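You operate a simulated robot arm through the tools that you are given. There is no shell and no other tool.

You run a simulated robot arm. Do the job below in one go: nothing can be reset, and whatever is moved stays where it is left.

## Task
Take out the bandage roll expiring first, stow the tape and close up.
Fine: the roll goes on the counter, the tape box in its well; shut the lid, then both catches.

Only the result counts: the job must be done as asked and must still hold three seconds after the hand-in. Knocking over, shifting, dropping, spilling or breaking anything else fails it. A push-on lid holds only when it is set on centred and level and pressed home; a screw cap is set on level and turned clockwise until tight.

## Robot
A 7-joint arm with a two-finger parallel gripper, fixed in place. Base frame: the origin is at the foot of the arm, x ahead of it, y to its left, z up. Lengths are in mm, angles in degrees, forces in N, time in s.
With the tool pointing down near the work surface it reaches from about 500 to 960 mm from the base axis. Its first joint turns from -166.0 to 166.0 degrees. Payload 3.91 kg.
The tool frame sits at the grasp point between the pads (the TCP): z along the fingers, y along the line on which they close. The tips reach 30 mm beyond it. The gripper opens to 110 mm. The fingers are 20 mm wide and 10 mm thick; the gripper's body (48 by 112 mm) begins 55 mm behind the TCP.
Orientation is that of the tool frame in the base frame, as a unit quaternion [w, x, y, z]. With the fingers straight down and closing along the base's y, the tool's x points along the base's -x, its y along +y and its z along -z.

## Interface
- The arm moves only by the tool servo_tool. Its argument "commands" is text: rows parted by semicolons, each of 7 numbers parted by spaces: the shift along the tool's x, y, z in units of 50 mm (1.0 is 50 mm), then the turn, a rotation vector about the tool's x, y, z in units of 8 degrees (1.0 is 8 degrees), then the closure in counts, from 0 (fully open) to 255 (shut). In form: dx dy dz wx wy wz claw; .... A call has 1 to 20 rows; each row shifts and turns the commanded pose from where the row before left it, along the tool's axes as they then stand. A call with a number of a shift or a turn outside -1 to 1 is refused whole. Rows are played at 5 a second. More than 50 mm and 8.6 degrees between two rows, or a gripper value outside its range, and nothing of the call is played. Where a pose cannot be reached the arm comes as near as it can. A force on the tool above 90 N (or 10 N above the force at the start of the call, whichever is more), or a blocked arm, ends the call early, and 0.2 s more pass. The fingers move at their own pace (about 72 mm/s each) and stop on an object; they squeeze with about 30 N. The grip force told is the motor's: it shows also when the fingers shut on nothing. Time passes only in rows, and 0.2 s behind the last, so rows that do not move let the fingers close. It gives the time, the measured TCP pose, the force on the tool (base axes), the opening and the grip force at its end, in the units of the frame above (readings bear some noise), with the torque about the TCP (base axes, N m) and any sound that the robot's microphone picked up.
- Cameras (640 x 400 px; columns grow to the right, rows downward): "scene" is fixed at [221.2, 503.4, 1472.3]; the picture's right is [-0.89, -0.45, 0.00], its down [-0.22, 0.43, -0.88] and it looks along [0.40, -0.78, -0.48] (base axes); focal length 314 px, centre (320, 200). "wrist" rides on the gripper at [72, 17, -103] in the tool frame; the picture's right is [-0.23, 0.97, 0.00], its down [-0.76, -0.18, -0.62] and it looks along [-0.61, -0.14, 0.78] (tool axes); focal length 222 px, centre (320, 200).
- grab_frame(camera): a new picture of that camera. No time passes.
- move_column(by): slides the trunk up (or, below 0, down) by that many mm; the arm rides with it, the base frame stays. It gives what a move gives, with no picture.
- locate(camera, pixels): for up to 12 pixels [column, row] of the newest picture of that camera ("zoom" is the newest enlarged one), the place [x, y, z] in the base frame of the surface seen there, good to about 2 mm. No time passes.
- close_up(camera, box): a new picture of the part [left, top, right, bottom] of that camera's present view, enlarged. No time passes.
- job_done(): hands the job in; it is judged then, once.

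Unless the task says otherwise, let go and move clear before handing in.

The tools are called after "Request:" as name(argument=value, ...) on one line, values as JSON. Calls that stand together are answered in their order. servo_tool: Moves the arm, as the interface text tells. Its arguments: {"type":"object","properties":{"commands":{"type":"string"}},"required":["commands"]} The other tools are called the same way: move_column (by) slides the trunk up or down; grab_frame (camera) takes a picture; locate (camera, pixels) gives the place of the surface under pixels of a picture; close_up (camera, box) takes an enlarged picture of a part of a camera's view; job_done () hands the job in.

At the start:

```text
t: 0.0
tcp_pos: [436.4, -258.6, 1275.0]
ee_rot: [0.0, 0.0, 1.0, -0.002]
wrist_force: [0.1, 0.0, 0.4]
ft_torque: [-0.01, 0.0, -0.04]
width: 110.2
grip_force: 0.0
trunk travel left (down, up): [-600.0, 82.0]
```

scene: 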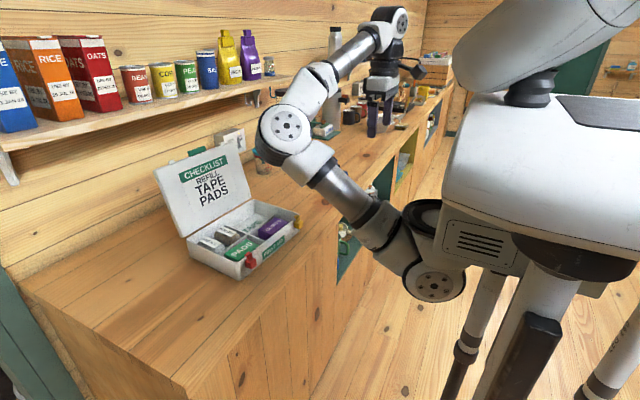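
wrist: 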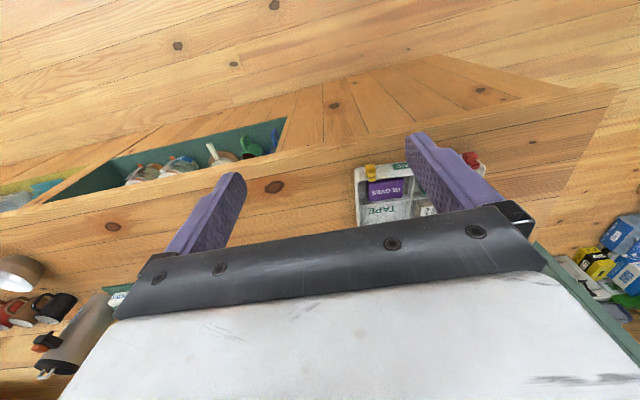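

The scene shows an open first-aid box around pixel (240,215) with compartments, and the shelf and counter behind. I'll zoom in on the box and on the counter to find the tape box and the rolls.

Request:
close_up(camera="scene", box=[140, 130, 320, 290])

Request:
close_up(camera="scene", box=[300, 60, 470, 170])

Request:
close_up(camera="wrist", box=[330, 120, 510, 240])

```text
2.50 times, centred on (230, 210) of scene
```

zoom: 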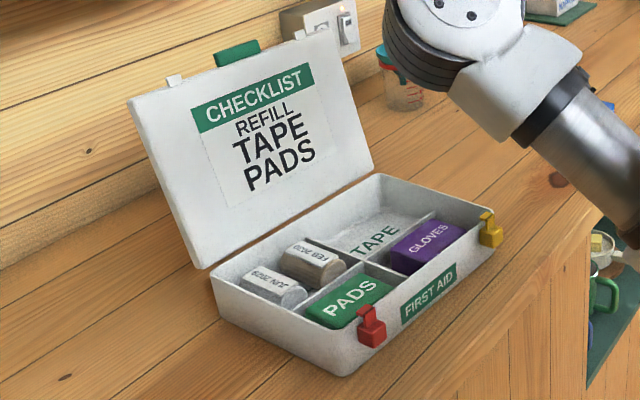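

```text
3.64 times, centred on (385, 115) of scene
```

zoom: 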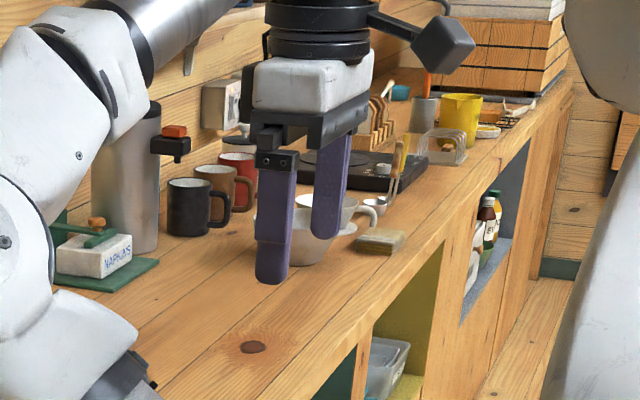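

```text
3.33 times, centred on (420, 180) of wrist
```

zoom: 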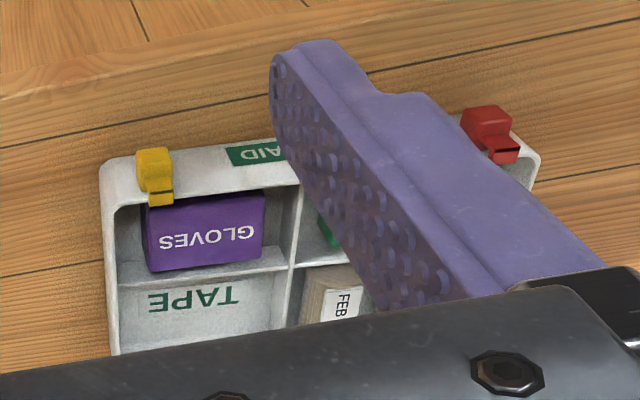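

The rolls' labels look like "FEB 20.." and "JUN 20.."; the tape box isn't in sight yet. I'll zoom tighter on the labels and on the items at the right and left of the wrist view.

Request:
close_up(camera="scene", box=[190, 215, 260, 260])

Request:
close_up(camera="wrist", box=[520, 200, 640, 320])

Request:
close_up(camera="wrist", box=[0, 120, 300, 390])

Request:
close_up(camera="scene", box=[0, 20, 290, 130])

Request:
close_up(camera="scene", box=[300, 80, 380, 160])

Request:
close_up(camera="scene", box=[320, 150, 460, 280])

```text
8.89 times, centred on (225, 238) of scene
```

zoom: 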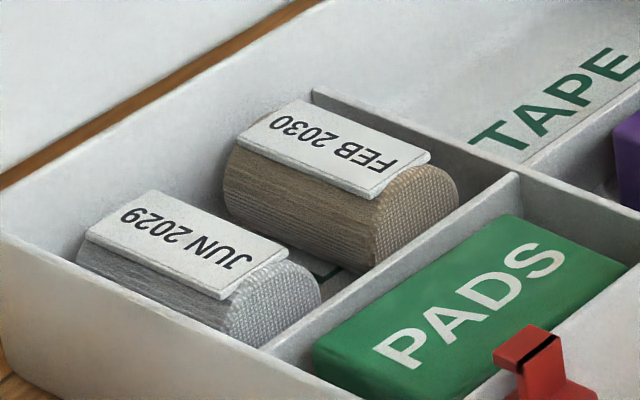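

```text
3.33 times, centred on (580, 260) of wrist
```

zoom: 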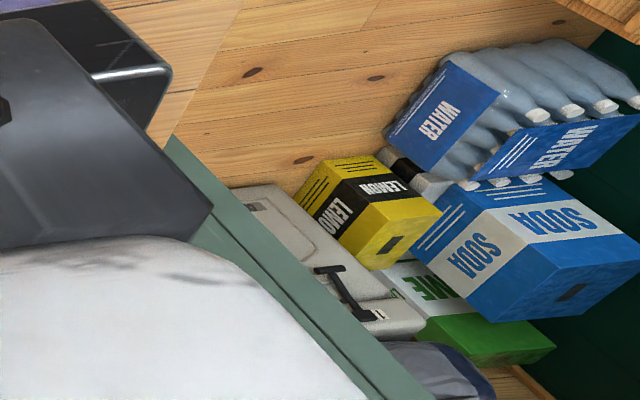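

```text
1.48 times, centred on (150, 255) of wrist
```

zoom: 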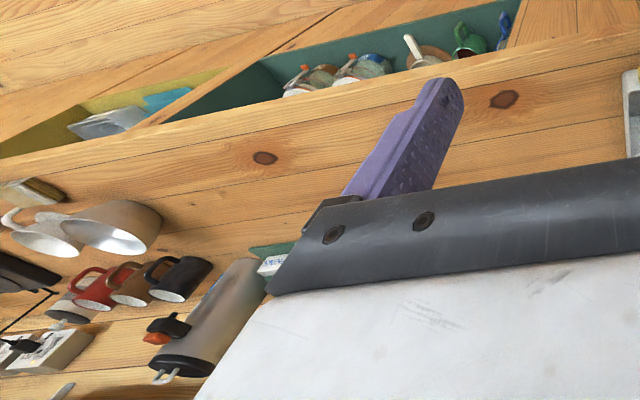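

```text
2.21 times, centred on (145, 75) of scene
```

zoom: 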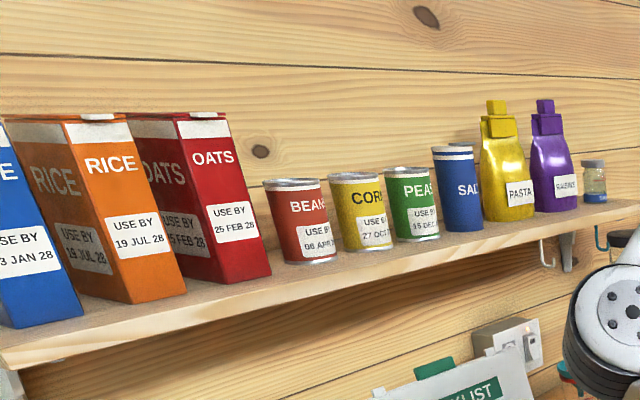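

```text
5.00 times, centred on (340, 120) of scene
```

zoom: 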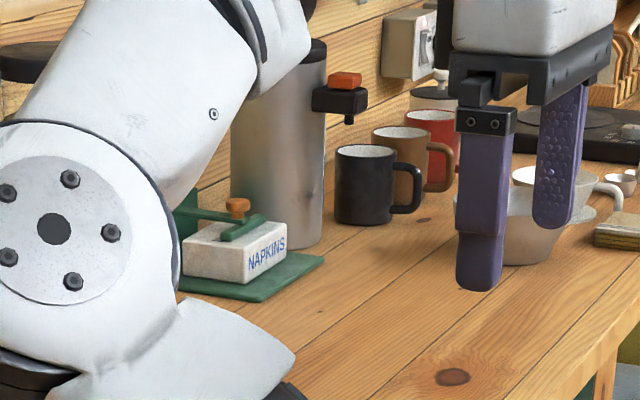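

```text
3.08 times, centred on (390, 215) of scene
```

zoom: 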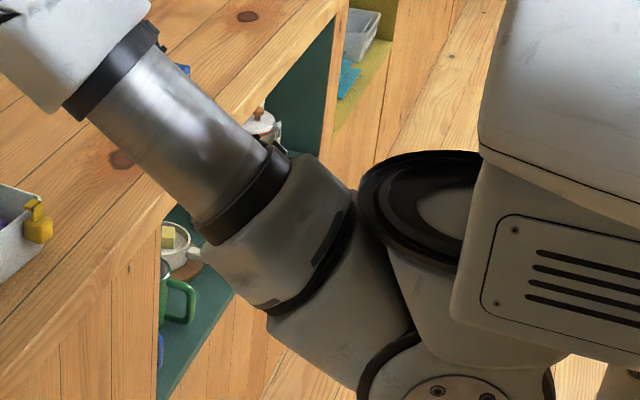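

JUN 2029 expires before FEB 2030, so the roll to take is the one at the hinge-left end. The tape box may be hidden behind the arm (a blue edge shows near scene pixel (379,171)); I'll measure the box and counter first.

Request:
close_up(camera="scene", box=[340, 150, 400, 190])

Request:
locate(camera="scene", pixels=[[250, 264], [293, 222], [200, 262], [203, 236], [290, 200], [310, 300], [120, 330], [400, 130], [205, 243], [230, 230], [262, 232], [240, 250]])

Request:
locate(camera="wrist", pixels=[[371, 170], [471, 160], [357, 170], [385, 188], [390, 209], [428, 210], [300, 200], [200, 150], [560, 130], [250, 200], [405, 165], [395, 200]])

```text
10.00 times, centred on (370, 170) of scene
```

zoom: 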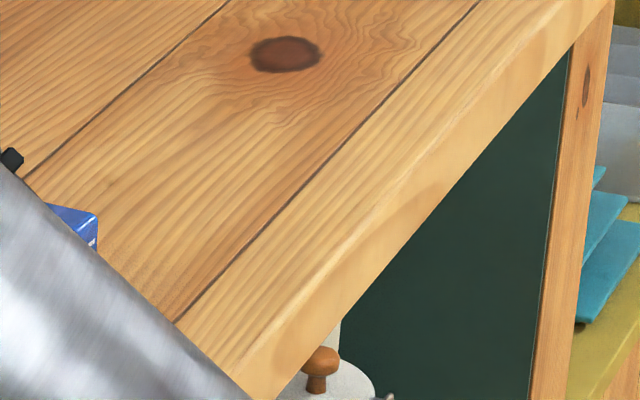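

```text
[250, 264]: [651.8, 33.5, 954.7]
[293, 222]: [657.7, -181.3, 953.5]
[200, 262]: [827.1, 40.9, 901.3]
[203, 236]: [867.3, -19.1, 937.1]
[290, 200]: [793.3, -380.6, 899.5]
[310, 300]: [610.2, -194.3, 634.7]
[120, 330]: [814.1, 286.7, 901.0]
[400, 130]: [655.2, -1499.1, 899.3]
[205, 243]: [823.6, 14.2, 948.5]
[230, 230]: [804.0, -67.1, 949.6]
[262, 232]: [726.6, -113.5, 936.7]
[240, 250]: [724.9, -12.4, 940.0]
```

```text
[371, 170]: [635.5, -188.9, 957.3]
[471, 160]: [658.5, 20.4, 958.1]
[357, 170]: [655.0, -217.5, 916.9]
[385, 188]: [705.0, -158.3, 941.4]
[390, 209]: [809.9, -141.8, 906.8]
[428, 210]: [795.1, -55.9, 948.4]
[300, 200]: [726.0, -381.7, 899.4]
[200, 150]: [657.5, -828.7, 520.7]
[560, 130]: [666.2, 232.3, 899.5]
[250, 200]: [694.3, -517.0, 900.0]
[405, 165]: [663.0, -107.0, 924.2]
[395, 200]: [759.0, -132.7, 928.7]
```

The counter top is at z≈900 and the box spans roughly x 650–870, y −220 to 45. A blue box with lettering peeks out behind the arm at scene ≈(347,172); I'll locate it.

Request:
locate(camera="zoom", pixels=[[75, 225], [60, 210], [92, 215], [94, 240], [12, 158], [110, 250]])

Request:
grab_frame(camera="wrist")

```text
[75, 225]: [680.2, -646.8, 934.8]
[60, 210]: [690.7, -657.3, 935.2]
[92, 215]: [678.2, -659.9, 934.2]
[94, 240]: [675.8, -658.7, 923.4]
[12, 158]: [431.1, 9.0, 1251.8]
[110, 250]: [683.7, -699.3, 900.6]
```

```text
taken
```

wrist: 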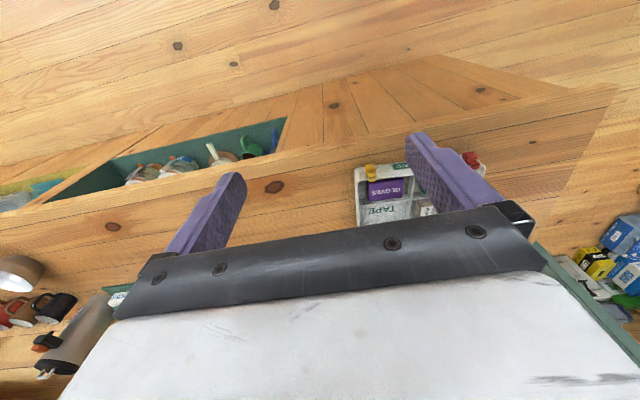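

The blue box is a ~35 mm tall item near (680,−640), likely the tape. I'll check shelf and thermos positions before moving the arm over there for a look.

Request:
locate(camera="scene", pixels=[[250, 82], [200, 95], [20, 140], [335, 30], [325, 128], [270, 66], [205, 190], [230, 155], [160, 175], [350, 100], [120, 105], [290, 85]])

Request:
servo_tool(commands="-0.41 -0.855 0 0 0 0 0; -0.41 -0.855 0 0 0 0 0; -0.41 -0.855 0 0 0 0 0; -0.41 -0.855 0 0 0 0 0")

Request:
grab_frame(camera="wrist")

Request:
grab_frame(camera="scene")

```text
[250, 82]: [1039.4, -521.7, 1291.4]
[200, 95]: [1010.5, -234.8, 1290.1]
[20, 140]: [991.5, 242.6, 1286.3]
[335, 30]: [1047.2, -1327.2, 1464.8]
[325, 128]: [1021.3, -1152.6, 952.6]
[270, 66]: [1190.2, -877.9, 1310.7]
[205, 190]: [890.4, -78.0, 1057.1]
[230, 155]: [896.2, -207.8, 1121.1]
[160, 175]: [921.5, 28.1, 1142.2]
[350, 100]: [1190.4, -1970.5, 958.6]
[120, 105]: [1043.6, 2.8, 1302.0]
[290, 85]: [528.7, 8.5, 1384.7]
```

```text
t: 1.0
tcp_pos: [519.2, -431.0, 1258.5]
ee_rot: [0.0, 0.0, 1.0, -0.004]
wrist_force: [0.6, -0.8, -0.2]
ft_torque: [0.02, 0.01, 0.02]
width: 109.8
grip_force: 0.0
out of reach, approached as far as the arm can: row 1, 2, 3, 4
trunk travel left (down, up): [-600.0, 82.0]
```

```text
taken
```

wrist: 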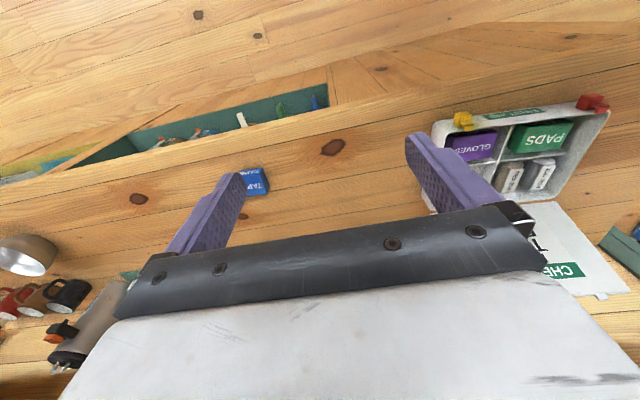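

```text
taken
```

scene: 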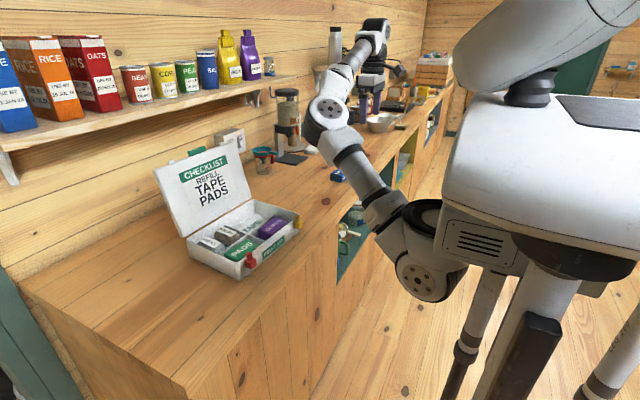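

The TAPE box shows at wrist (255,182), partly behind the left finger. I'll locate it and the box contents from this view.

Request:
locate(camera="wrist", pixels=[[255, 175], [250, 190], [264, 170], [268, 194], [262, 183], [465, 120], [590, 103], [543, 138], [508, 176], [543, 172], [470, 147], [520, 165]])

Request:
close_up(camera="wrist", box=[420, 80, 640, 220])

Request:
close_up(camera="wrist", box=[200, 150, 300, 212])

Request:
close_up(camera="scene", box=[240, 80, 380, 200])

```text
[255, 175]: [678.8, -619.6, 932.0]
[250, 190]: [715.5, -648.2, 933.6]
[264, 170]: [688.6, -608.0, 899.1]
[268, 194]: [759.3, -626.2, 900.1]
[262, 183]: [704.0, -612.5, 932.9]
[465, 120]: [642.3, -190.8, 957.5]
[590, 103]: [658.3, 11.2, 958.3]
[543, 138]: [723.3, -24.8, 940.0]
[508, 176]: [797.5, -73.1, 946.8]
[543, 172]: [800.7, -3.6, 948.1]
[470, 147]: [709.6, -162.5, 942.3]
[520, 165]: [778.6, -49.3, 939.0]
```

```text
2.86 times, centred on (530, 150) of wrist
```

zoom: 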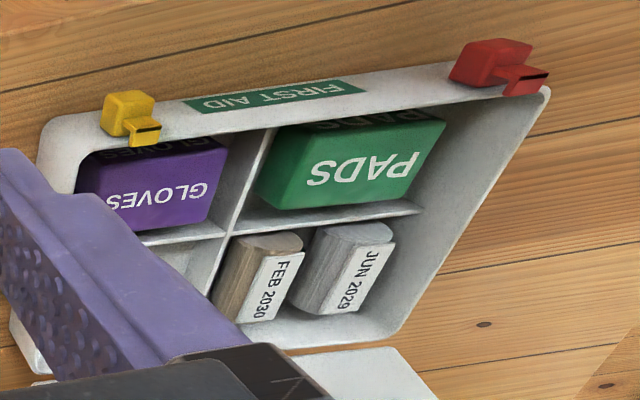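

```text
6.40 times, centred on (250, 181) of wrist
```

zoom: 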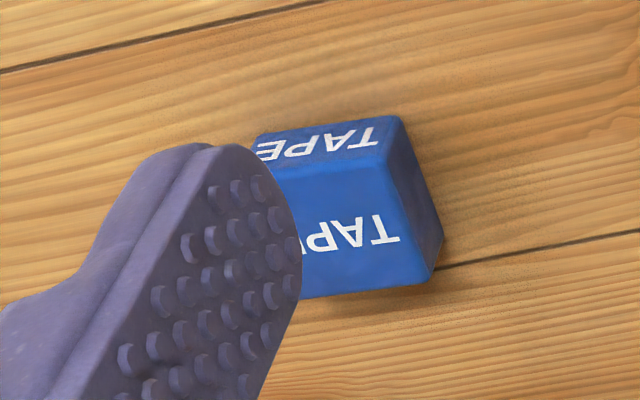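

```text
3.33 times, centred on (310, 140) of scene
```

zoom: 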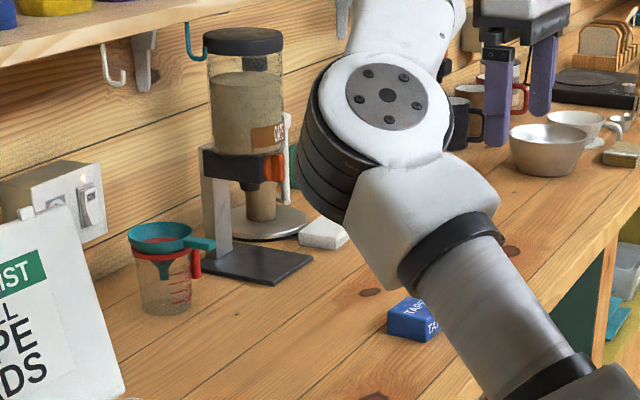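

The tape box sits around (700,−635), 33 mm tall; the rolls lie along x in the back-left well. I'll lower the tool toward the first-aid box for a better view of catches and wells.

Request:
servo_tool(commands="-0.2 0.85 0.3 0 0 0 0; -0.2 0.85 0.3 0 0 0 0; -0.2 0.85 0.3 0 0 0 0; -0.2 0.85 0.3 0 0 0 0; -0.2 0.85 0.3 0 0 0 0; -0.2 0.85 0.3 0 0 0 0; -0.2 0.85 0.3 0 0 0 0; -0.2 0.85 0.3 0 0 0 0")

Request:
grab_frame(camera="wrist")

Request:
grab_frame(camera="scene")

```text
t: 2.8
tcp_pos: [596.7, -85.0, 1138.2]
ee_rot: [-0.001, 0.001, 1.0, -0.001]
wrist_force: [-0.1, -0.2, -0.3]
ft_torque: [0.0, -0.02, -0.02]
width: 110.1
grip_force: 0.1
trunk travel left (down, up): [-600.0, 82.0]
```

```text
taken
```

wrist: 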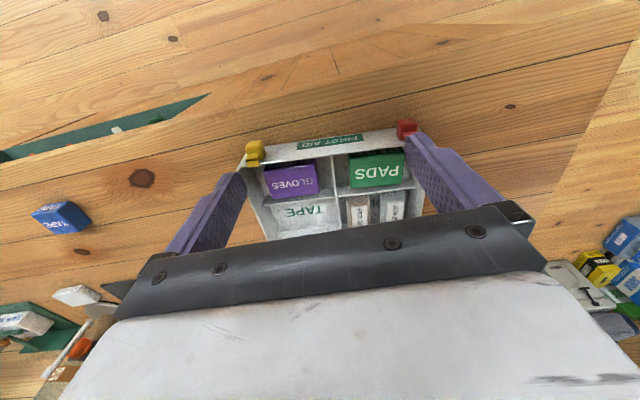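

```text
taken
```

scene: 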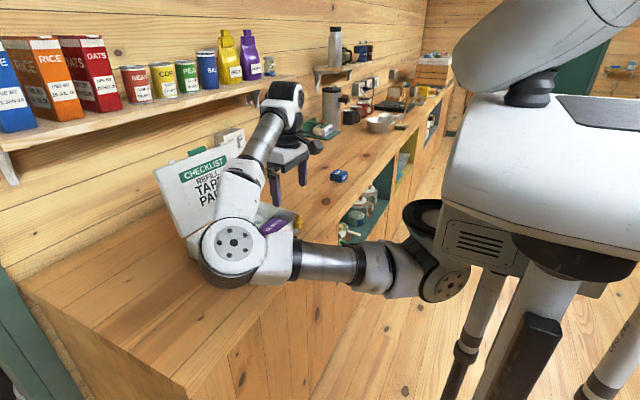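

The tool reached (597,−85,1138) and the TAPE box is fully seen at wrist (62,217). The elbow hangs left near the box, so I'll check its height, and zoom in on the catches and wells.

Request:
locate(camera="scene", pixels=[[232, 240], [228, 275], [262, 270], [320, 262], [210, 250], [240, 190]])

Request:
locate(camera="wrist", pixels=[[254, 150], [406, 128], [298, 142], [335, 160], [340, 190], [358, 212], [392, 210], [376, 212], [300, 212], [405, 225], [62, 217], [415, 200]])

Request:
close_up(camera="wrist", box=[230, 110, 440, 240])

Request:
close_up(camera="wrist", box=[20, 180, 120, 250])

```text
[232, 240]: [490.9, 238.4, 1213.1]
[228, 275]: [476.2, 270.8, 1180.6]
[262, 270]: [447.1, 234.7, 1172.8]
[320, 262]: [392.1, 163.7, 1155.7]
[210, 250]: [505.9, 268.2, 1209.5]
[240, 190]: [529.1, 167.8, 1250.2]
```

```text
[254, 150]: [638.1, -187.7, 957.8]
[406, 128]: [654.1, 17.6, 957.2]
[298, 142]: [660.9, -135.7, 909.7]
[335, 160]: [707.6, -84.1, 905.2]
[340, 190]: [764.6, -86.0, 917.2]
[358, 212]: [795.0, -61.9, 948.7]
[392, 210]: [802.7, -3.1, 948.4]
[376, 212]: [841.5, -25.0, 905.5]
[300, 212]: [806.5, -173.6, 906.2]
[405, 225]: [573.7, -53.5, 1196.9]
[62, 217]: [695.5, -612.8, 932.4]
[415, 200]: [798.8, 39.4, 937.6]
```

```text
3.05 times, centred on (335, 175) of wrist
```

zoom: 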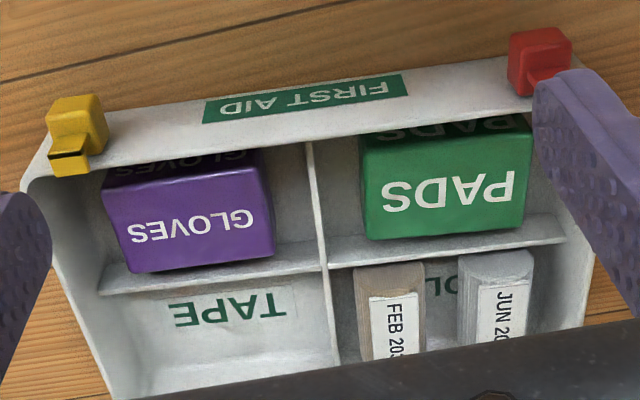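

```text
5.71 times, centred on (70, 215) of wrist
```

zoom: 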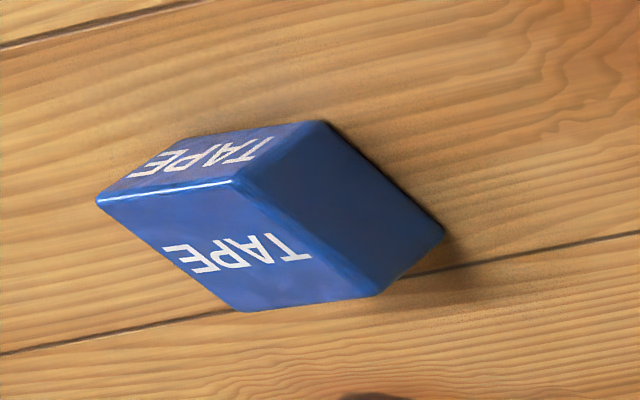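

Elbow is well above the counter (z≈1210). The box is yawed about −4.4° (yellow catch (638,−188), red (654,18)). I'll move over the roll well for a closer look.

Request:
servo_tool(commands="-0.82 0.275 0.29 0 0 0 0; -0.82 0.275 0.29 0 0 0 0; -0.82 0.275 0.29 0 0 0 0; -0.82 0.275 0.29 0 0 0 0")

Request:
grab_frame(camera="wrist")

Request:
grab_frame(camera="scene")

```text
t: 3.8
tcp_pos: [762.6, -31.4, 1077.9]
ee_rot: [-0.001, 0.0, 1.0, -0.001]
wrist_force: [0.2, 0.7, -0.5]
ft_torque: [-0.02, 0.03, -0.04]
width: 110.1
grip_force: 0.0
trunk travel left (down, up): [-600.0, 82.0]
```

```text
taken
```

wrist: 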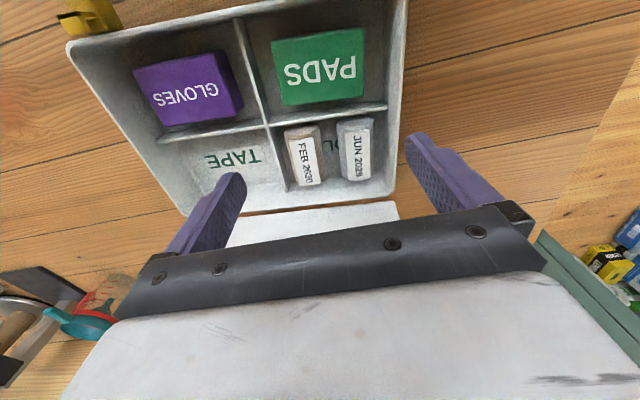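

```text
taken
```

scene: 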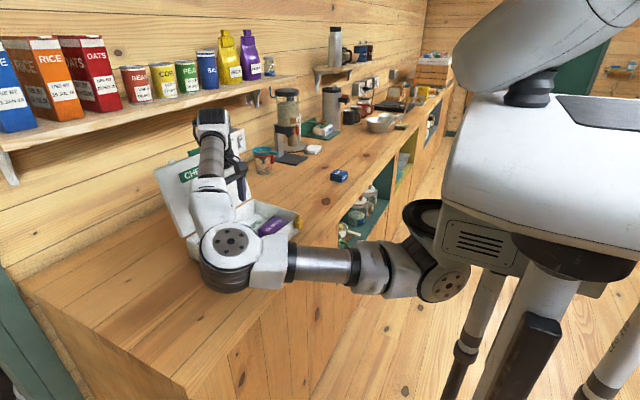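

Both rolls are now clearly visible at wrist (304,155) FEB and (356,150) JUN. I'll zoom and measure roll edges and wall gaps.

Request:
close_up(camera="wrist", box=[270, 95, 410, 215])

Request:
locate(camera="wrist", pixels=[[343, 135], [368, 130], [345, 178], [371, 178], [318, 182], [295, 185], [320, 140], [292, 138], [357, 122], [304, 130], [395, 140], [330, 165]])

Request:
locate(camera="scene", pixels=[[228, 240], [228, 275], [320, 262], [215, 150], [212, 110], [245, 165]])

```text
3.33 times, centred on (340, 155) of wrist
```

zoom: 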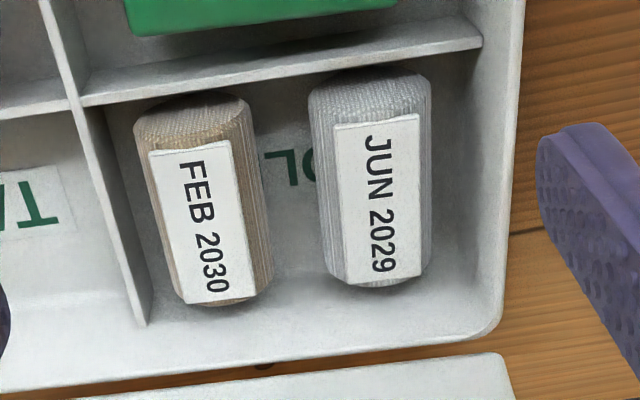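

```text
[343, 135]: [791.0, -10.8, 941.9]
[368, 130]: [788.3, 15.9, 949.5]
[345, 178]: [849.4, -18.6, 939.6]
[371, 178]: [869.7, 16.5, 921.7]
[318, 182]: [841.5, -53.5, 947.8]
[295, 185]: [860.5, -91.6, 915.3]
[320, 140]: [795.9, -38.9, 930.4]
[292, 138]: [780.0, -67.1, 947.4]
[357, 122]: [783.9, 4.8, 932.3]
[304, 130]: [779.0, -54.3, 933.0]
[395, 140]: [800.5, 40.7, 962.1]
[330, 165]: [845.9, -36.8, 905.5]
```

```text
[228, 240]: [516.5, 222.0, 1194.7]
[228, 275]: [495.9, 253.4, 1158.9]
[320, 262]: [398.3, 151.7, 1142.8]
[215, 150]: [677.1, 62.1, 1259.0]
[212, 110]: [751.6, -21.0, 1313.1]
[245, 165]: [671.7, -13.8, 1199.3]
```

JUN roll: about y −15…+20, x 780–845, top label z≈949, well floor z≈905. I'll measure the gaps precisely on the zoomed picture.

Request:
locate(camera="zoom", pixels=[[316, 180], [324, 240], [428, 130], [424, 230], [330, 265], [368, 80], [376, 284], [440, 180], [455, 180], [470, 180], [485, 180], [500, 180]])

Request:
locate(camera="zoom", pixels=[[265, 180], [275, 240], [300, 200], [450, 260], [470, 260], [400, 330], [390, 310], [480, 300], [350, 90], [400, 50], [430, 40], [512, 60]])

```text
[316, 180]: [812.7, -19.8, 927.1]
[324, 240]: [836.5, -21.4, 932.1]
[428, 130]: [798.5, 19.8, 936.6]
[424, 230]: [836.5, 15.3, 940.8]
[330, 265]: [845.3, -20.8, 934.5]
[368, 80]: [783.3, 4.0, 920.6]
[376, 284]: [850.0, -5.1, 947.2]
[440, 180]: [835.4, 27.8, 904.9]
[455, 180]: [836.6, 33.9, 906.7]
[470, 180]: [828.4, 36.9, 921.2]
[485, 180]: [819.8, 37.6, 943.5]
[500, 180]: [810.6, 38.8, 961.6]
```

```text
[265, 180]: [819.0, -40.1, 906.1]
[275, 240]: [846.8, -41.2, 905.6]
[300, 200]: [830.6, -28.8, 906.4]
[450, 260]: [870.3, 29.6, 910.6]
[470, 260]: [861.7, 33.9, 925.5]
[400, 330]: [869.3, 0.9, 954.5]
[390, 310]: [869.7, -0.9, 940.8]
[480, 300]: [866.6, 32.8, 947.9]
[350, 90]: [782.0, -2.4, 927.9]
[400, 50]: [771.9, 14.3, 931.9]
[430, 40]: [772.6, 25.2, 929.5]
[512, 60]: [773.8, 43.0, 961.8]
```

The rim is at z≈962, inner left wall y≈37, roll spans y≈−20…+19, with ~18–21 mm free on each side – enough for 10 mm fingers. I'll move above the JUN roll, yaw −4.5° to match the box and pre-close to ~48 mm.

Request:
servo_tool(commands="-0.534 0.304 0.5 0 0 0 144; -0.534 0.304 0.5 0 0 0 144; 0 0 0 0 0 0.56 144; 0 0 0 0 0 0 144")

Request:
grab_frame(camera="wrist")

Request:
grab_frame(camera="scene")

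```text
t: 4.8
tcp_pos: [815.8, -3.1, 1028.8]
ee_rot: [-0.001, 0.039, 0.999, -0.002]
wrist_force: [-0.4, 0.1, 0.6]
ft_torque: [0.01, -0.04, -0.01]
width: 48.0
grip_force: 0.0
trunk travel left (down, up): [-600.0, 82.0]
```

```text
taken
```

wrist: 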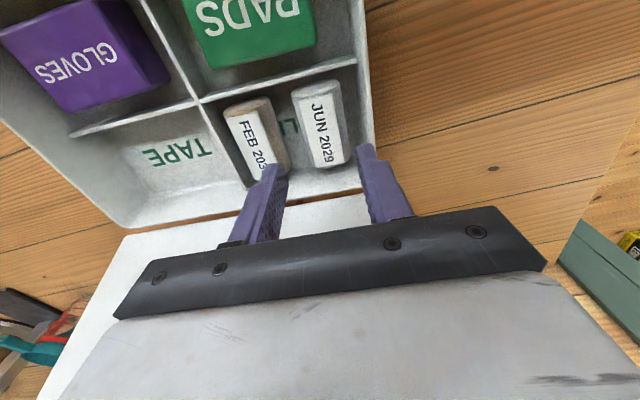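

```text
taken
```

scene: 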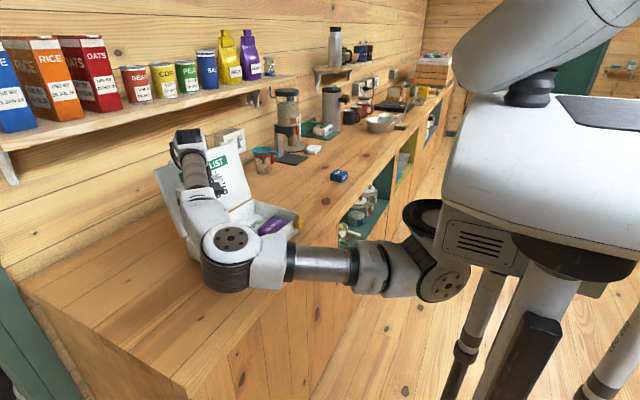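

The fingers straddle the JUN roll with tips at (272,170) and (366,150). I'll re-measure the roll and wall from this closer view before descending.

Request:
close_up(camera="wrist", box=[210, 60, 400, 220])

Request:
locate(camera="wrist", pixels=[[294, 105], [303, 150], [340, 90], [348, 140], [318, 84], [327, 166], [276, 110], [285, 150], [355, 100], [362, 130], [292, 135], [300, 160]])

```text
2.50 times, centred on (305, 140) of wrist
```

zoom: 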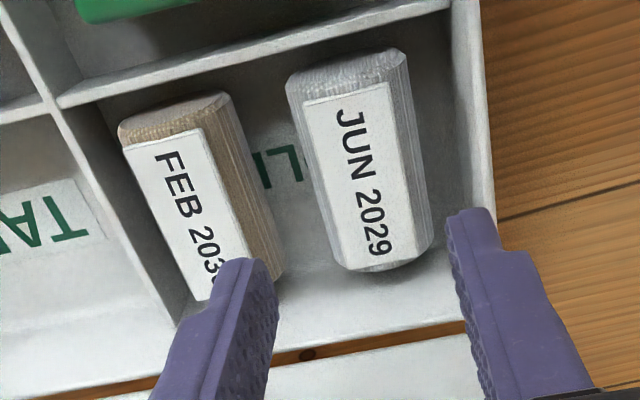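

```text
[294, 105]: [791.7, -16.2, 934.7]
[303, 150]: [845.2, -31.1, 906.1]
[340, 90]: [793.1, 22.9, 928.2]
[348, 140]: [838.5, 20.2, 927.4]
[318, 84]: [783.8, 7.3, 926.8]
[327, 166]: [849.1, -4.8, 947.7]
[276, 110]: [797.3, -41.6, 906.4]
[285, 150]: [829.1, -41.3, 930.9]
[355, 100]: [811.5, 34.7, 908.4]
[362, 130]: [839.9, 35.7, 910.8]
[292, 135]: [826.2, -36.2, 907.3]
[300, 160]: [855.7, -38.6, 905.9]
```

Roll at x=815 spans y≈−19…+21.5; the left wall is at y≈38 and FEB's edge at −41. I'll check the finger's outer step thickness so it clears the wall.

Request:
locate(camera="zoom", pixels=[[470, 225], [492, 222], [453, 235], [500, 250], [520, 275], [545, 300], [505, 330], [470, 330], [470, 300], [580, 370], [500, 290], [460, 250]])

```text
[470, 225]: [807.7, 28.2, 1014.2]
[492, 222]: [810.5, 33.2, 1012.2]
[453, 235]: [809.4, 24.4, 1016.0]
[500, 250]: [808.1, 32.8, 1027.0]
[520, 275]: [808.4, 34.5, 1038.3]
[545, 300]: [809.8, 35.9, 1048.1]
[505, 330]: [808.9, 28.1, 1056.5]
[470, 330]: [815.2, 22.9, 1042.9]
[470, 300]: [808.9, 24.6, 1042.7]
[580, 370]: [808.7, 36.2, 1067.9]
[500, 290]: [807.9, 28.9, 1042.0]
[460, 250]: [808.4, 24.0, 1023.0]
```

Request:
locate(camera="zoom", pixels=[[262, 275], [270, 290], [262, 320], [275, 310], [240, 262], [218, 300], [205, 330], [250, 270]])

Request:
servo_tool(commands="0 0 0 0 0 0 144")

```text
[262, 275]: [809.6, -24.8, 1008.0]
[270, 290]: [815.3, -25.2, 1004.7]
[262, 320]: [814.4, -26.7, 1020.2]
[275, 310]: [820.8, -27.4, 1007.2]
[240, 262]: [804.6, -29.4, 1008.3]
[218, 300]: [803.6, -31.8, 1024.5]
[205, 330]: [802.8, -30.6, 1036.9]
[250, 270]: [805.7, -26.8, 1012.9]
```

```text
t: 5.2
tcp_pos: [815.8, -1.5, 1029.6]
ee_rot: [0.0, 0.039, 0.999, -0.002]
wrist_force: [0.2, -0.4, 1.1]
ft_torque: [0.01, -0.04, 0.04]
width: 47.9
grip_force: 0.1
trunk travel left (down, up): [-600.0, 82.0]
```

Measured finger faces confirm the TCP is centred near y≈−1, with the outer step 3 mm thicker. I'll shift 1 mm toward −y, open to 49 mm, and descend to tips at z≈935, checking force.

Request:
servo_tool(commands="0 -0.02 0 0 0 0 141; 0 0 0.43 0 0 0 141; 0 0 0.43 0 0 0 141; 0 0 0.43 0 0 0 141; 0 0 0 0 0 0 141")

Request:
grab_frame(camera="wrist")

Request:
grab_frame(camera="scene")

```text
t: 6.4
tcp_pos: [817.1, -3.7, 963.5]
ee_rot: [0.0, 0.039, 0.999, -0.002]
wrist_force: [0.2, -0.1, -0.3]
ft_torque: [0.01, -0.01, -0.03]
width: 49.3
grip_force: 0.1
trunk travel left (down, up): [-600.0, 82.0]
```

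```text
taken
```

wrist: 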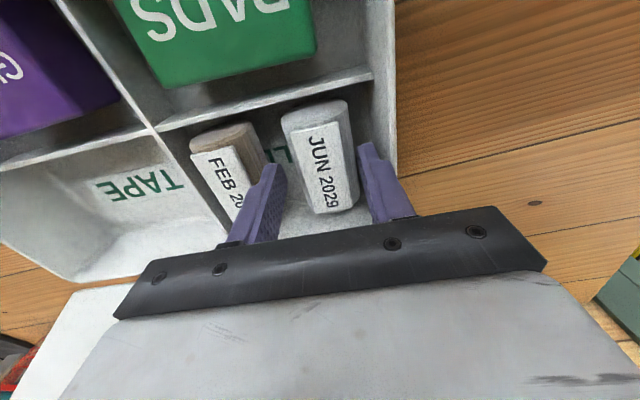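

```text
taken
```

scene: 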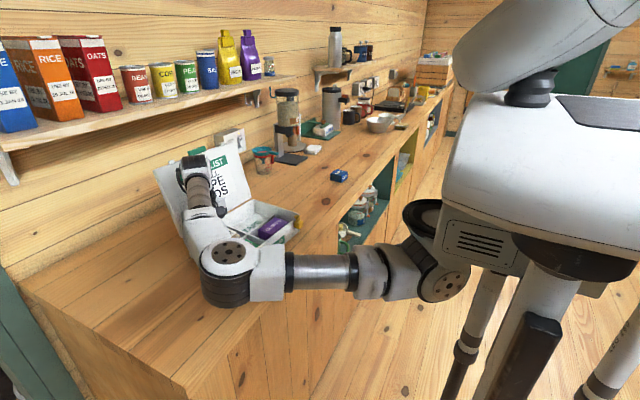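

Tips are entering the well with the roll between them. I'll check clearances in close-up and the elbow height.

Request:
close_up(camera="wrist", box=[180, 80, 420, 240])

Request:
locate(camera="scene", pixels=[[228, 255], [225, 300], [300, 270], [350, 262], [440, 292], [195, 180]])

Request:
locate(camera="wrist", pixels=[[365, 160], [375, 160], [392, 190], [283, 180], [260, 195], [355, 150], [352, 180], [389, 150]])

```text
2.50 times, centred on (300, 160) of wrist
```

zoom: 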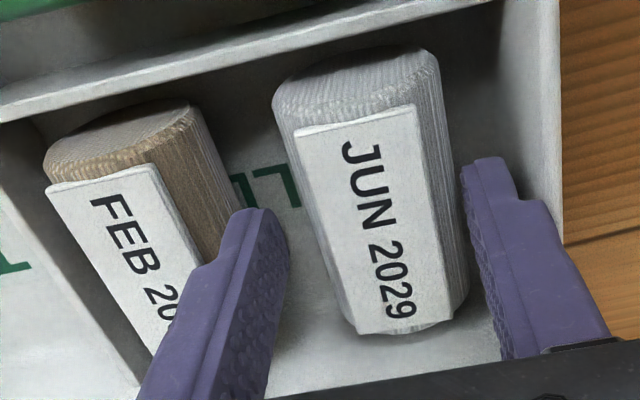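

```text
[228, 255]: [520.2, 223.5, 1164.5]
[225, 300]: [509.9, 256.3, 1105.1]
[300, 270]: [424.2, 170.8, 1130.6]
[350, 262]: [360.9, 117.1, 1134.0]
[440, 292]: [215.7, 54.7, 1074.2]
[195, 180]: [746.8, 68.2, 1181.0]
```

```text
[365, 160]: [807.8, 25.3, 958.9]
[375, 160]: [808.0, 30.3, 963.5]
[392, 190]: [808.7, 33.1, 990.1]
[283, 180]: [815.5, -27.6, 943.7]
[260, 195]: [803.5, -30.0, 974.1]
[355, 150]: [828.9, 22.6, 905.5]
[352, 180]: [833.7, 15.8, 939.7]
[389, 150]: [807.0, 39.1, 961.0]
```

Clearances look good on both sides (right finger outer ≈33, wall ≈39). I'll descend the last 20 mm.

Request:
servo_tool(commands="0 0 0.2 0 0 0 141; 0 0 0.19 0 0 0 141; 0 0 0 0 0 0 141")

Request:
close_up(camera="wrist", box=[180, 80, 420, 240])

```text
t: 7.2
tcp_pos: [815.0, -2.3, 943.1]
ee_rot: [0.0, 0.039, 0.999, -0.002]
wrist_force: [0.7, 0.1, 0.9]
ft_torque: [-0.02, 0.01, 0.02]
width: 49.4
grip_force: 0.0
trunk travel left (down, up): [-600.0, 82.0]
```

```text
2.50 times, centred on (300, 160) of wrist
```

zoom: 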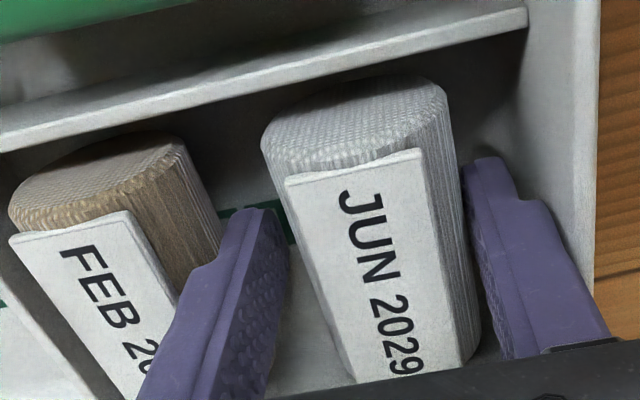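

No contact forces; both fingers are alongside the roll. I'll close the grip.

Request:
servo_tool(commands="0 0 0 0 0 0 255; 0 0 0 0 0 0 255; 0 0 0 0 0 0 255; 0 0 0 0 0 0 255")

Request:
close_up(camera="wrist", box=[180, 80, 420, 240])

```text
t: 8.2
tcp_pos: [814.8, -3.7, 944.9]
ee_rot: [0.0, 0.039, 0.999, -0.002]
wrist_force: [0.1, 0.1, -0.3]
ft_torque: [-0.02, -0.02, 0.0]
width: 40.4
grip_force: 29.7
trunk travel left (down, up): [-600.0, 82.0]
```

```text
2.50 times, centred on (300, 160) of wrist
```

zoom: 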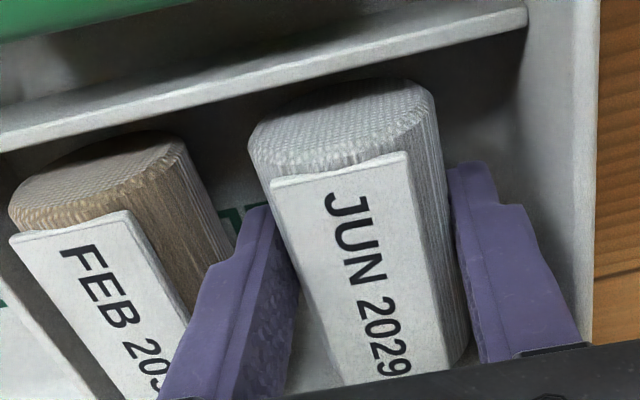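

The roll is held (40.4 mm, 29.7 N). I'll lift it straight up about 120 mm.

Request:
servo_tool(commands="0 0 -0.2 0 0 0 255; 0 0 -0.4 0 0 0 255; 0 0 -0.45 0 0 0 255; 0 0 -0.45 0 0 0 255; 0 0 -0.45 0 0 0 255; 0 0 -0.45 0 0 0 255")

Request:
grab_frame(camera="wrist")

Request:
grab_frame(camera="scene")

```text
t: 9.6
tcp_pos: [815.6, -2.1, 1066.4]
ee_rot: [0.0, 0.039, 0.999, -0.001]
wrist_force: [-0.4, -0.1, -0.7]
ft_torque: [0.01, 0.02, 0.0]
width: 40.7
grip_force: 30.0
trunk travel left (down, up): [-600.0, 82.0]
```

```text
taken
```

wrist: 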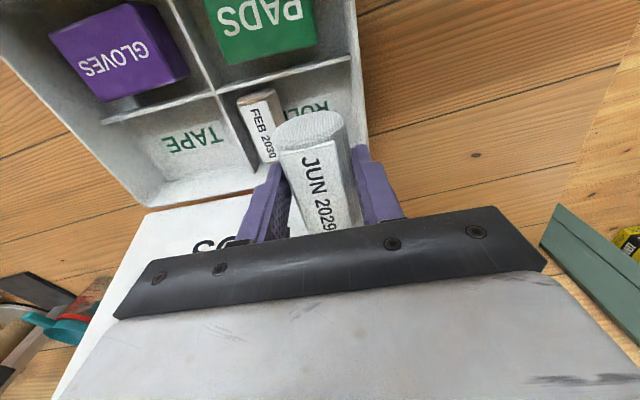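

```text
taken
```

scene: 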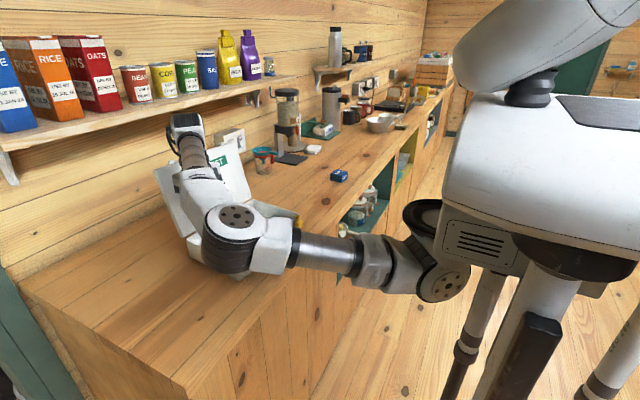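

The roll is clear of the box at z≈1066. I'll check the free counter to the left for a placing spot.

Request:
locate(camera="scene", pixels=[[150, 290], [130, 260], [100, 300], [183, 390], [35, 285], [270, 290], [200, 340], [160, 320]])

Request:
close_up(camera="scene", box=[20, 230, 260, 400])

```text
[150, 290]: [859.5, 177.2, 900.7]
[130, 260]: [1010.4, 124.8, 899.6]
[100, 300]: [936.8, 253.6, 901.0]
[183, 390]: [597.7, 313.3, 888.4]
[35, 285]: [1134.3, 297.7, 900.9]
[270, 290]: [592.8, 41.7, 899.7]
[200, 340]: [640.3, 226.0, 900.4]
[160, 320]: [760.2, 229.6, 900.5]
```

```text
2.35 times, centred on (140, 315) of scene
```

zoom: 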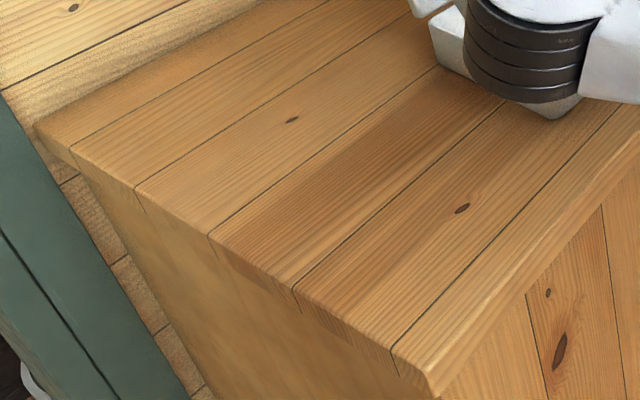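

Counter left of the box is clear (front edge x≈592, left end y≈310). I'll carry the roll to about (790,170).

Request:
servo_tool(commands="0.19 0.85 0 0 0 0 255; 0.19 0.85 0 0 0 0 255; 0.19 0.85 0 0 0 0 255; 0.19 0.85 0 0 0 0 255; 0 0 0 0 0 0 255")

Request:
grab_frame(camera="wrist")

Request:
grab_frame(camera="scene")

```text
t: 10.8
tcp_pos: [788.3, 169.2, 1066.7]
ee_rot: [0.0, 0.04, 0.999, -0.003]
wrist_force: [0.1, 0.3, 0.1]
ft_torque: [0.01, -0.03, -0.06]
width: 40.5
grip_force: 30.4
trunk travel left (down, up): [-600.0, 82.0]
```

```text
taken
```

wrist: 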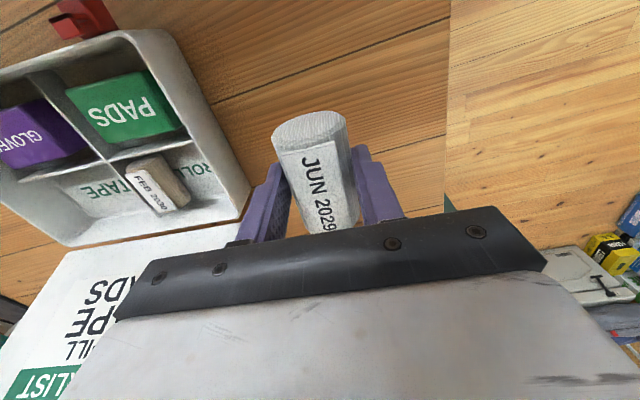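

```text
taken
```

scene: 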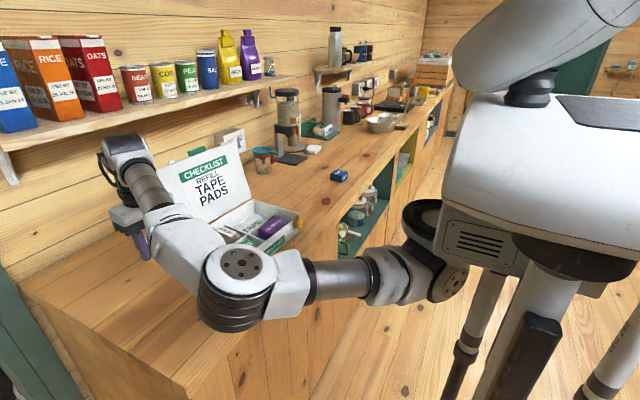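

Roll is over free counter at (788,169). I'll lower it to just above the counter, then settle in small steps watching force.

Request:
servo_tool(commands="0 0 0.5 0 0 0 255; 0 0 0.5 0 0 0 255; 0 0 0.5 0 0 0 255; 0 0 0.5 0 0 0 255; 0 0 0.4 0 0 0 255; 0 0 0 0 0 0 255")

Request:
grab_frame(camera="scene")

Request:
grab_frame(camera="wrist")

```text
t: 12.2
tcp_pos: [790.0, 168.8, 945.5]
ee_rot: [0.0, 0.04, 0.999, -0.002]
wrist_force: [-0.8, 0.2, -0.5]
ft_torque: [0.01, 0.0, 0.04]
width: 40.6
grip_force: 30.1
trunk travel left (down, up): [-600.0, 82.0]
```

```text
taken
```

scene: 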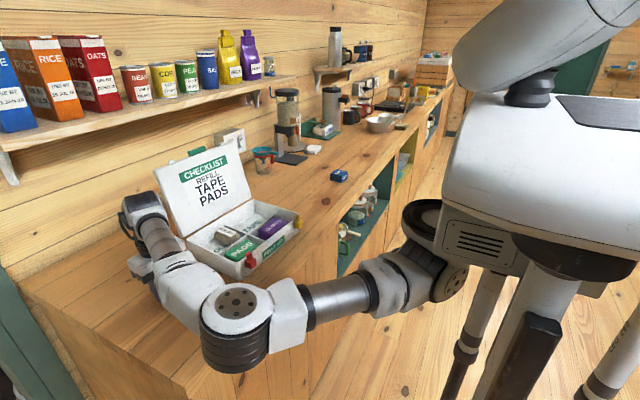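

```text
taken
```

wrist: 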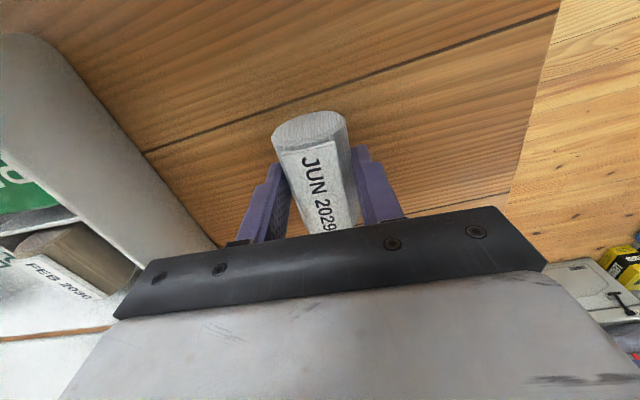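

Just above the counter with no contact yet. I'll lower in 1 mm rows watching for force.

Request:
servo_tool(commands="0 0 0.04 0 0 0 255; 0 0 0.03 0 0 0 255; 0 0 0 0 0 0 255")

Request:
servo_tool(commands="0 0 0.02 0 0 0 255; 0 0 0 0 0 0 255")

Request:
servo_tool(commands="0 0 0.02 0 0 0 255; 0 0 0 0 0 0 255")

```text
t: 13.0
tcp_pos: [789.6, 168.3, 940.0]
ee_rot: [0.0, 0.04, 0.999, -0.002]
wrist_force: [0.4, -0.3, -0.4]
ft_torque: [0.01, -0.02, -0.01]
width: 40.5
grip_force: 30.4
trunk travel left (down, up): [-600.0, 82.0]
```

```text
t: 13.6
tcp_pos: [790.2, 168.0, 940.0]
ee_rot: [0.0, 0.038, 0.999, -0.002]
wrist_force: [0.3, 0.6, 0.5]
ft_torque: [0.01, -0.01, 0.02]
width: 40.7
grip_force: 30.2
trunk travel left (down, up): [-600.0, 82.0]
```

```text
t: 14.2
tcp_pos: [791.6, 169.4, 938.7]
ee_rot: [0.0, 0.04, 0.999, -0.001]
wrist_force: [0.2, 0.2, -0.3]
ft_torque: [0.02, -0.04, -0.01]
width: 40.8
grip_force: 29.7
trunk travel left (down, up): [-600.0, 82.0]
```

Still no contact force. I'll continue in 1 mm steps.

Request:
servo_tool(commands="0 0 0.02 0 0 0 255; 0 0 0 0 0 0 255")

Request:
close_up(camera="wrist", box=[220, 80, 420, 240])

```text
t: 14.8
tcp_pos: [791.3, 168.3, 937.1]
ee_rot: [0.0, 0.039, 0.999, -0.002]
wrist_force: [-0.2, 0.3, -0.3]
ft_torque: [0.0, 0.01, 0.03]
width: 40.9
grip_force: 29.6
trunk travel left (down, up): [-600.0, 82.0]
```

```text
2.50 times, centred on (320, 160) of wrist
```

zoom: 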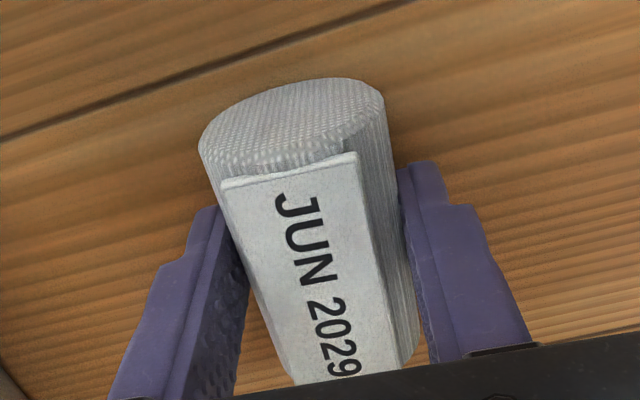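

Request:
locate(camera="zoom", pixels=[[310, 230], [330, 330], [290, 110], [250, 140], [330, 100], [200, 100], [280, 80], [480, 150]])

Request:
servo_tool(commands="0 0 0.02 0 0 0 255; 0 0 0 0 0 0 255")

```text
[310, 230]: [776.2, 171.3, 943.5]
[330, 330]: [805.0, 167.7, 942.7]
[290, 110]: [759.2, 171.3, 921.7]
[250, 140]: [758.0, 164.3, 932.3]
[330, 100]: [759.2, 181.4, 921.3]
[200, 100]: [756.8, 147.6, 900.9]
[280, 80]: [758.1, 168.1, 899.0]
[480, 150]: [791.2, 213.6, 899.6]
```

```text
t: 15.4
tcp_pos: [790.6, 168.2, 939.0]
ee_rot: [0.001, 0.038, 0.999, -0.001]
wrist_force: [2.6, 0.3, 6.3]
ft_torque: [0.03, 0.09, -0.03]
width: 41.0
grip_force: 30.1
trunk travel left (down, up): [-600.0, 82.0]
```

Contact reached (6.3 N up, label at z≈943 matching counter rest). I'll open the fingers and rise straight up.

Request:
servo_tool(commands="0 0 -0.01 0 0 0 125; 0 0 0 0 0 0 125; 0 0 0 0 0 0 125; 0 0 -0.4 0 0 0 125; 0 0 -0.6 0 0 0 125; 0 0 -0.8 0 0 0 125; 0 0 -0.8 0 0 0 125; 0 0 0 0 0 0 125")

Request:
grab_frame(camera="wrist")

Request:
grab_frame(camera="scene")

```text
t: 17.2
tcp_pos: [790.6, 167.9, 1068.3]
ee_rot: [0.001, 0.039, 0.999, -0.001]
wrist_force: [0.6, 0.1, -0.4]
ft_torque: [-0.01, -0.02, 0.0]
width: 56.2
grip_force: 0.1
trunk travel left (down, up): [-600.0, 82.0]
```

```text
taken
```

wrist: 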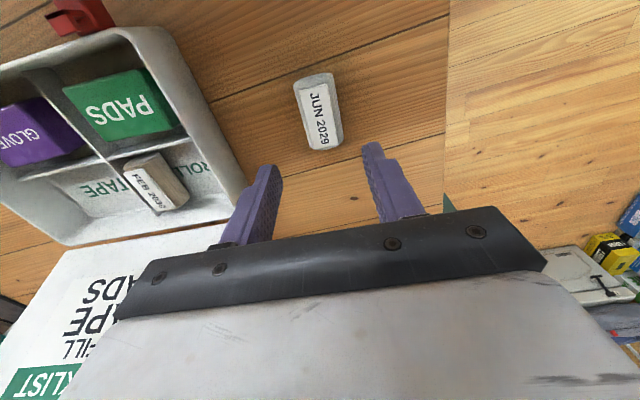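

```text
taken
```

scene: 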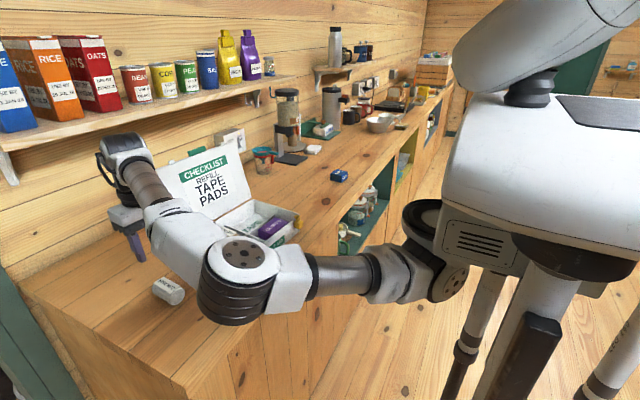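

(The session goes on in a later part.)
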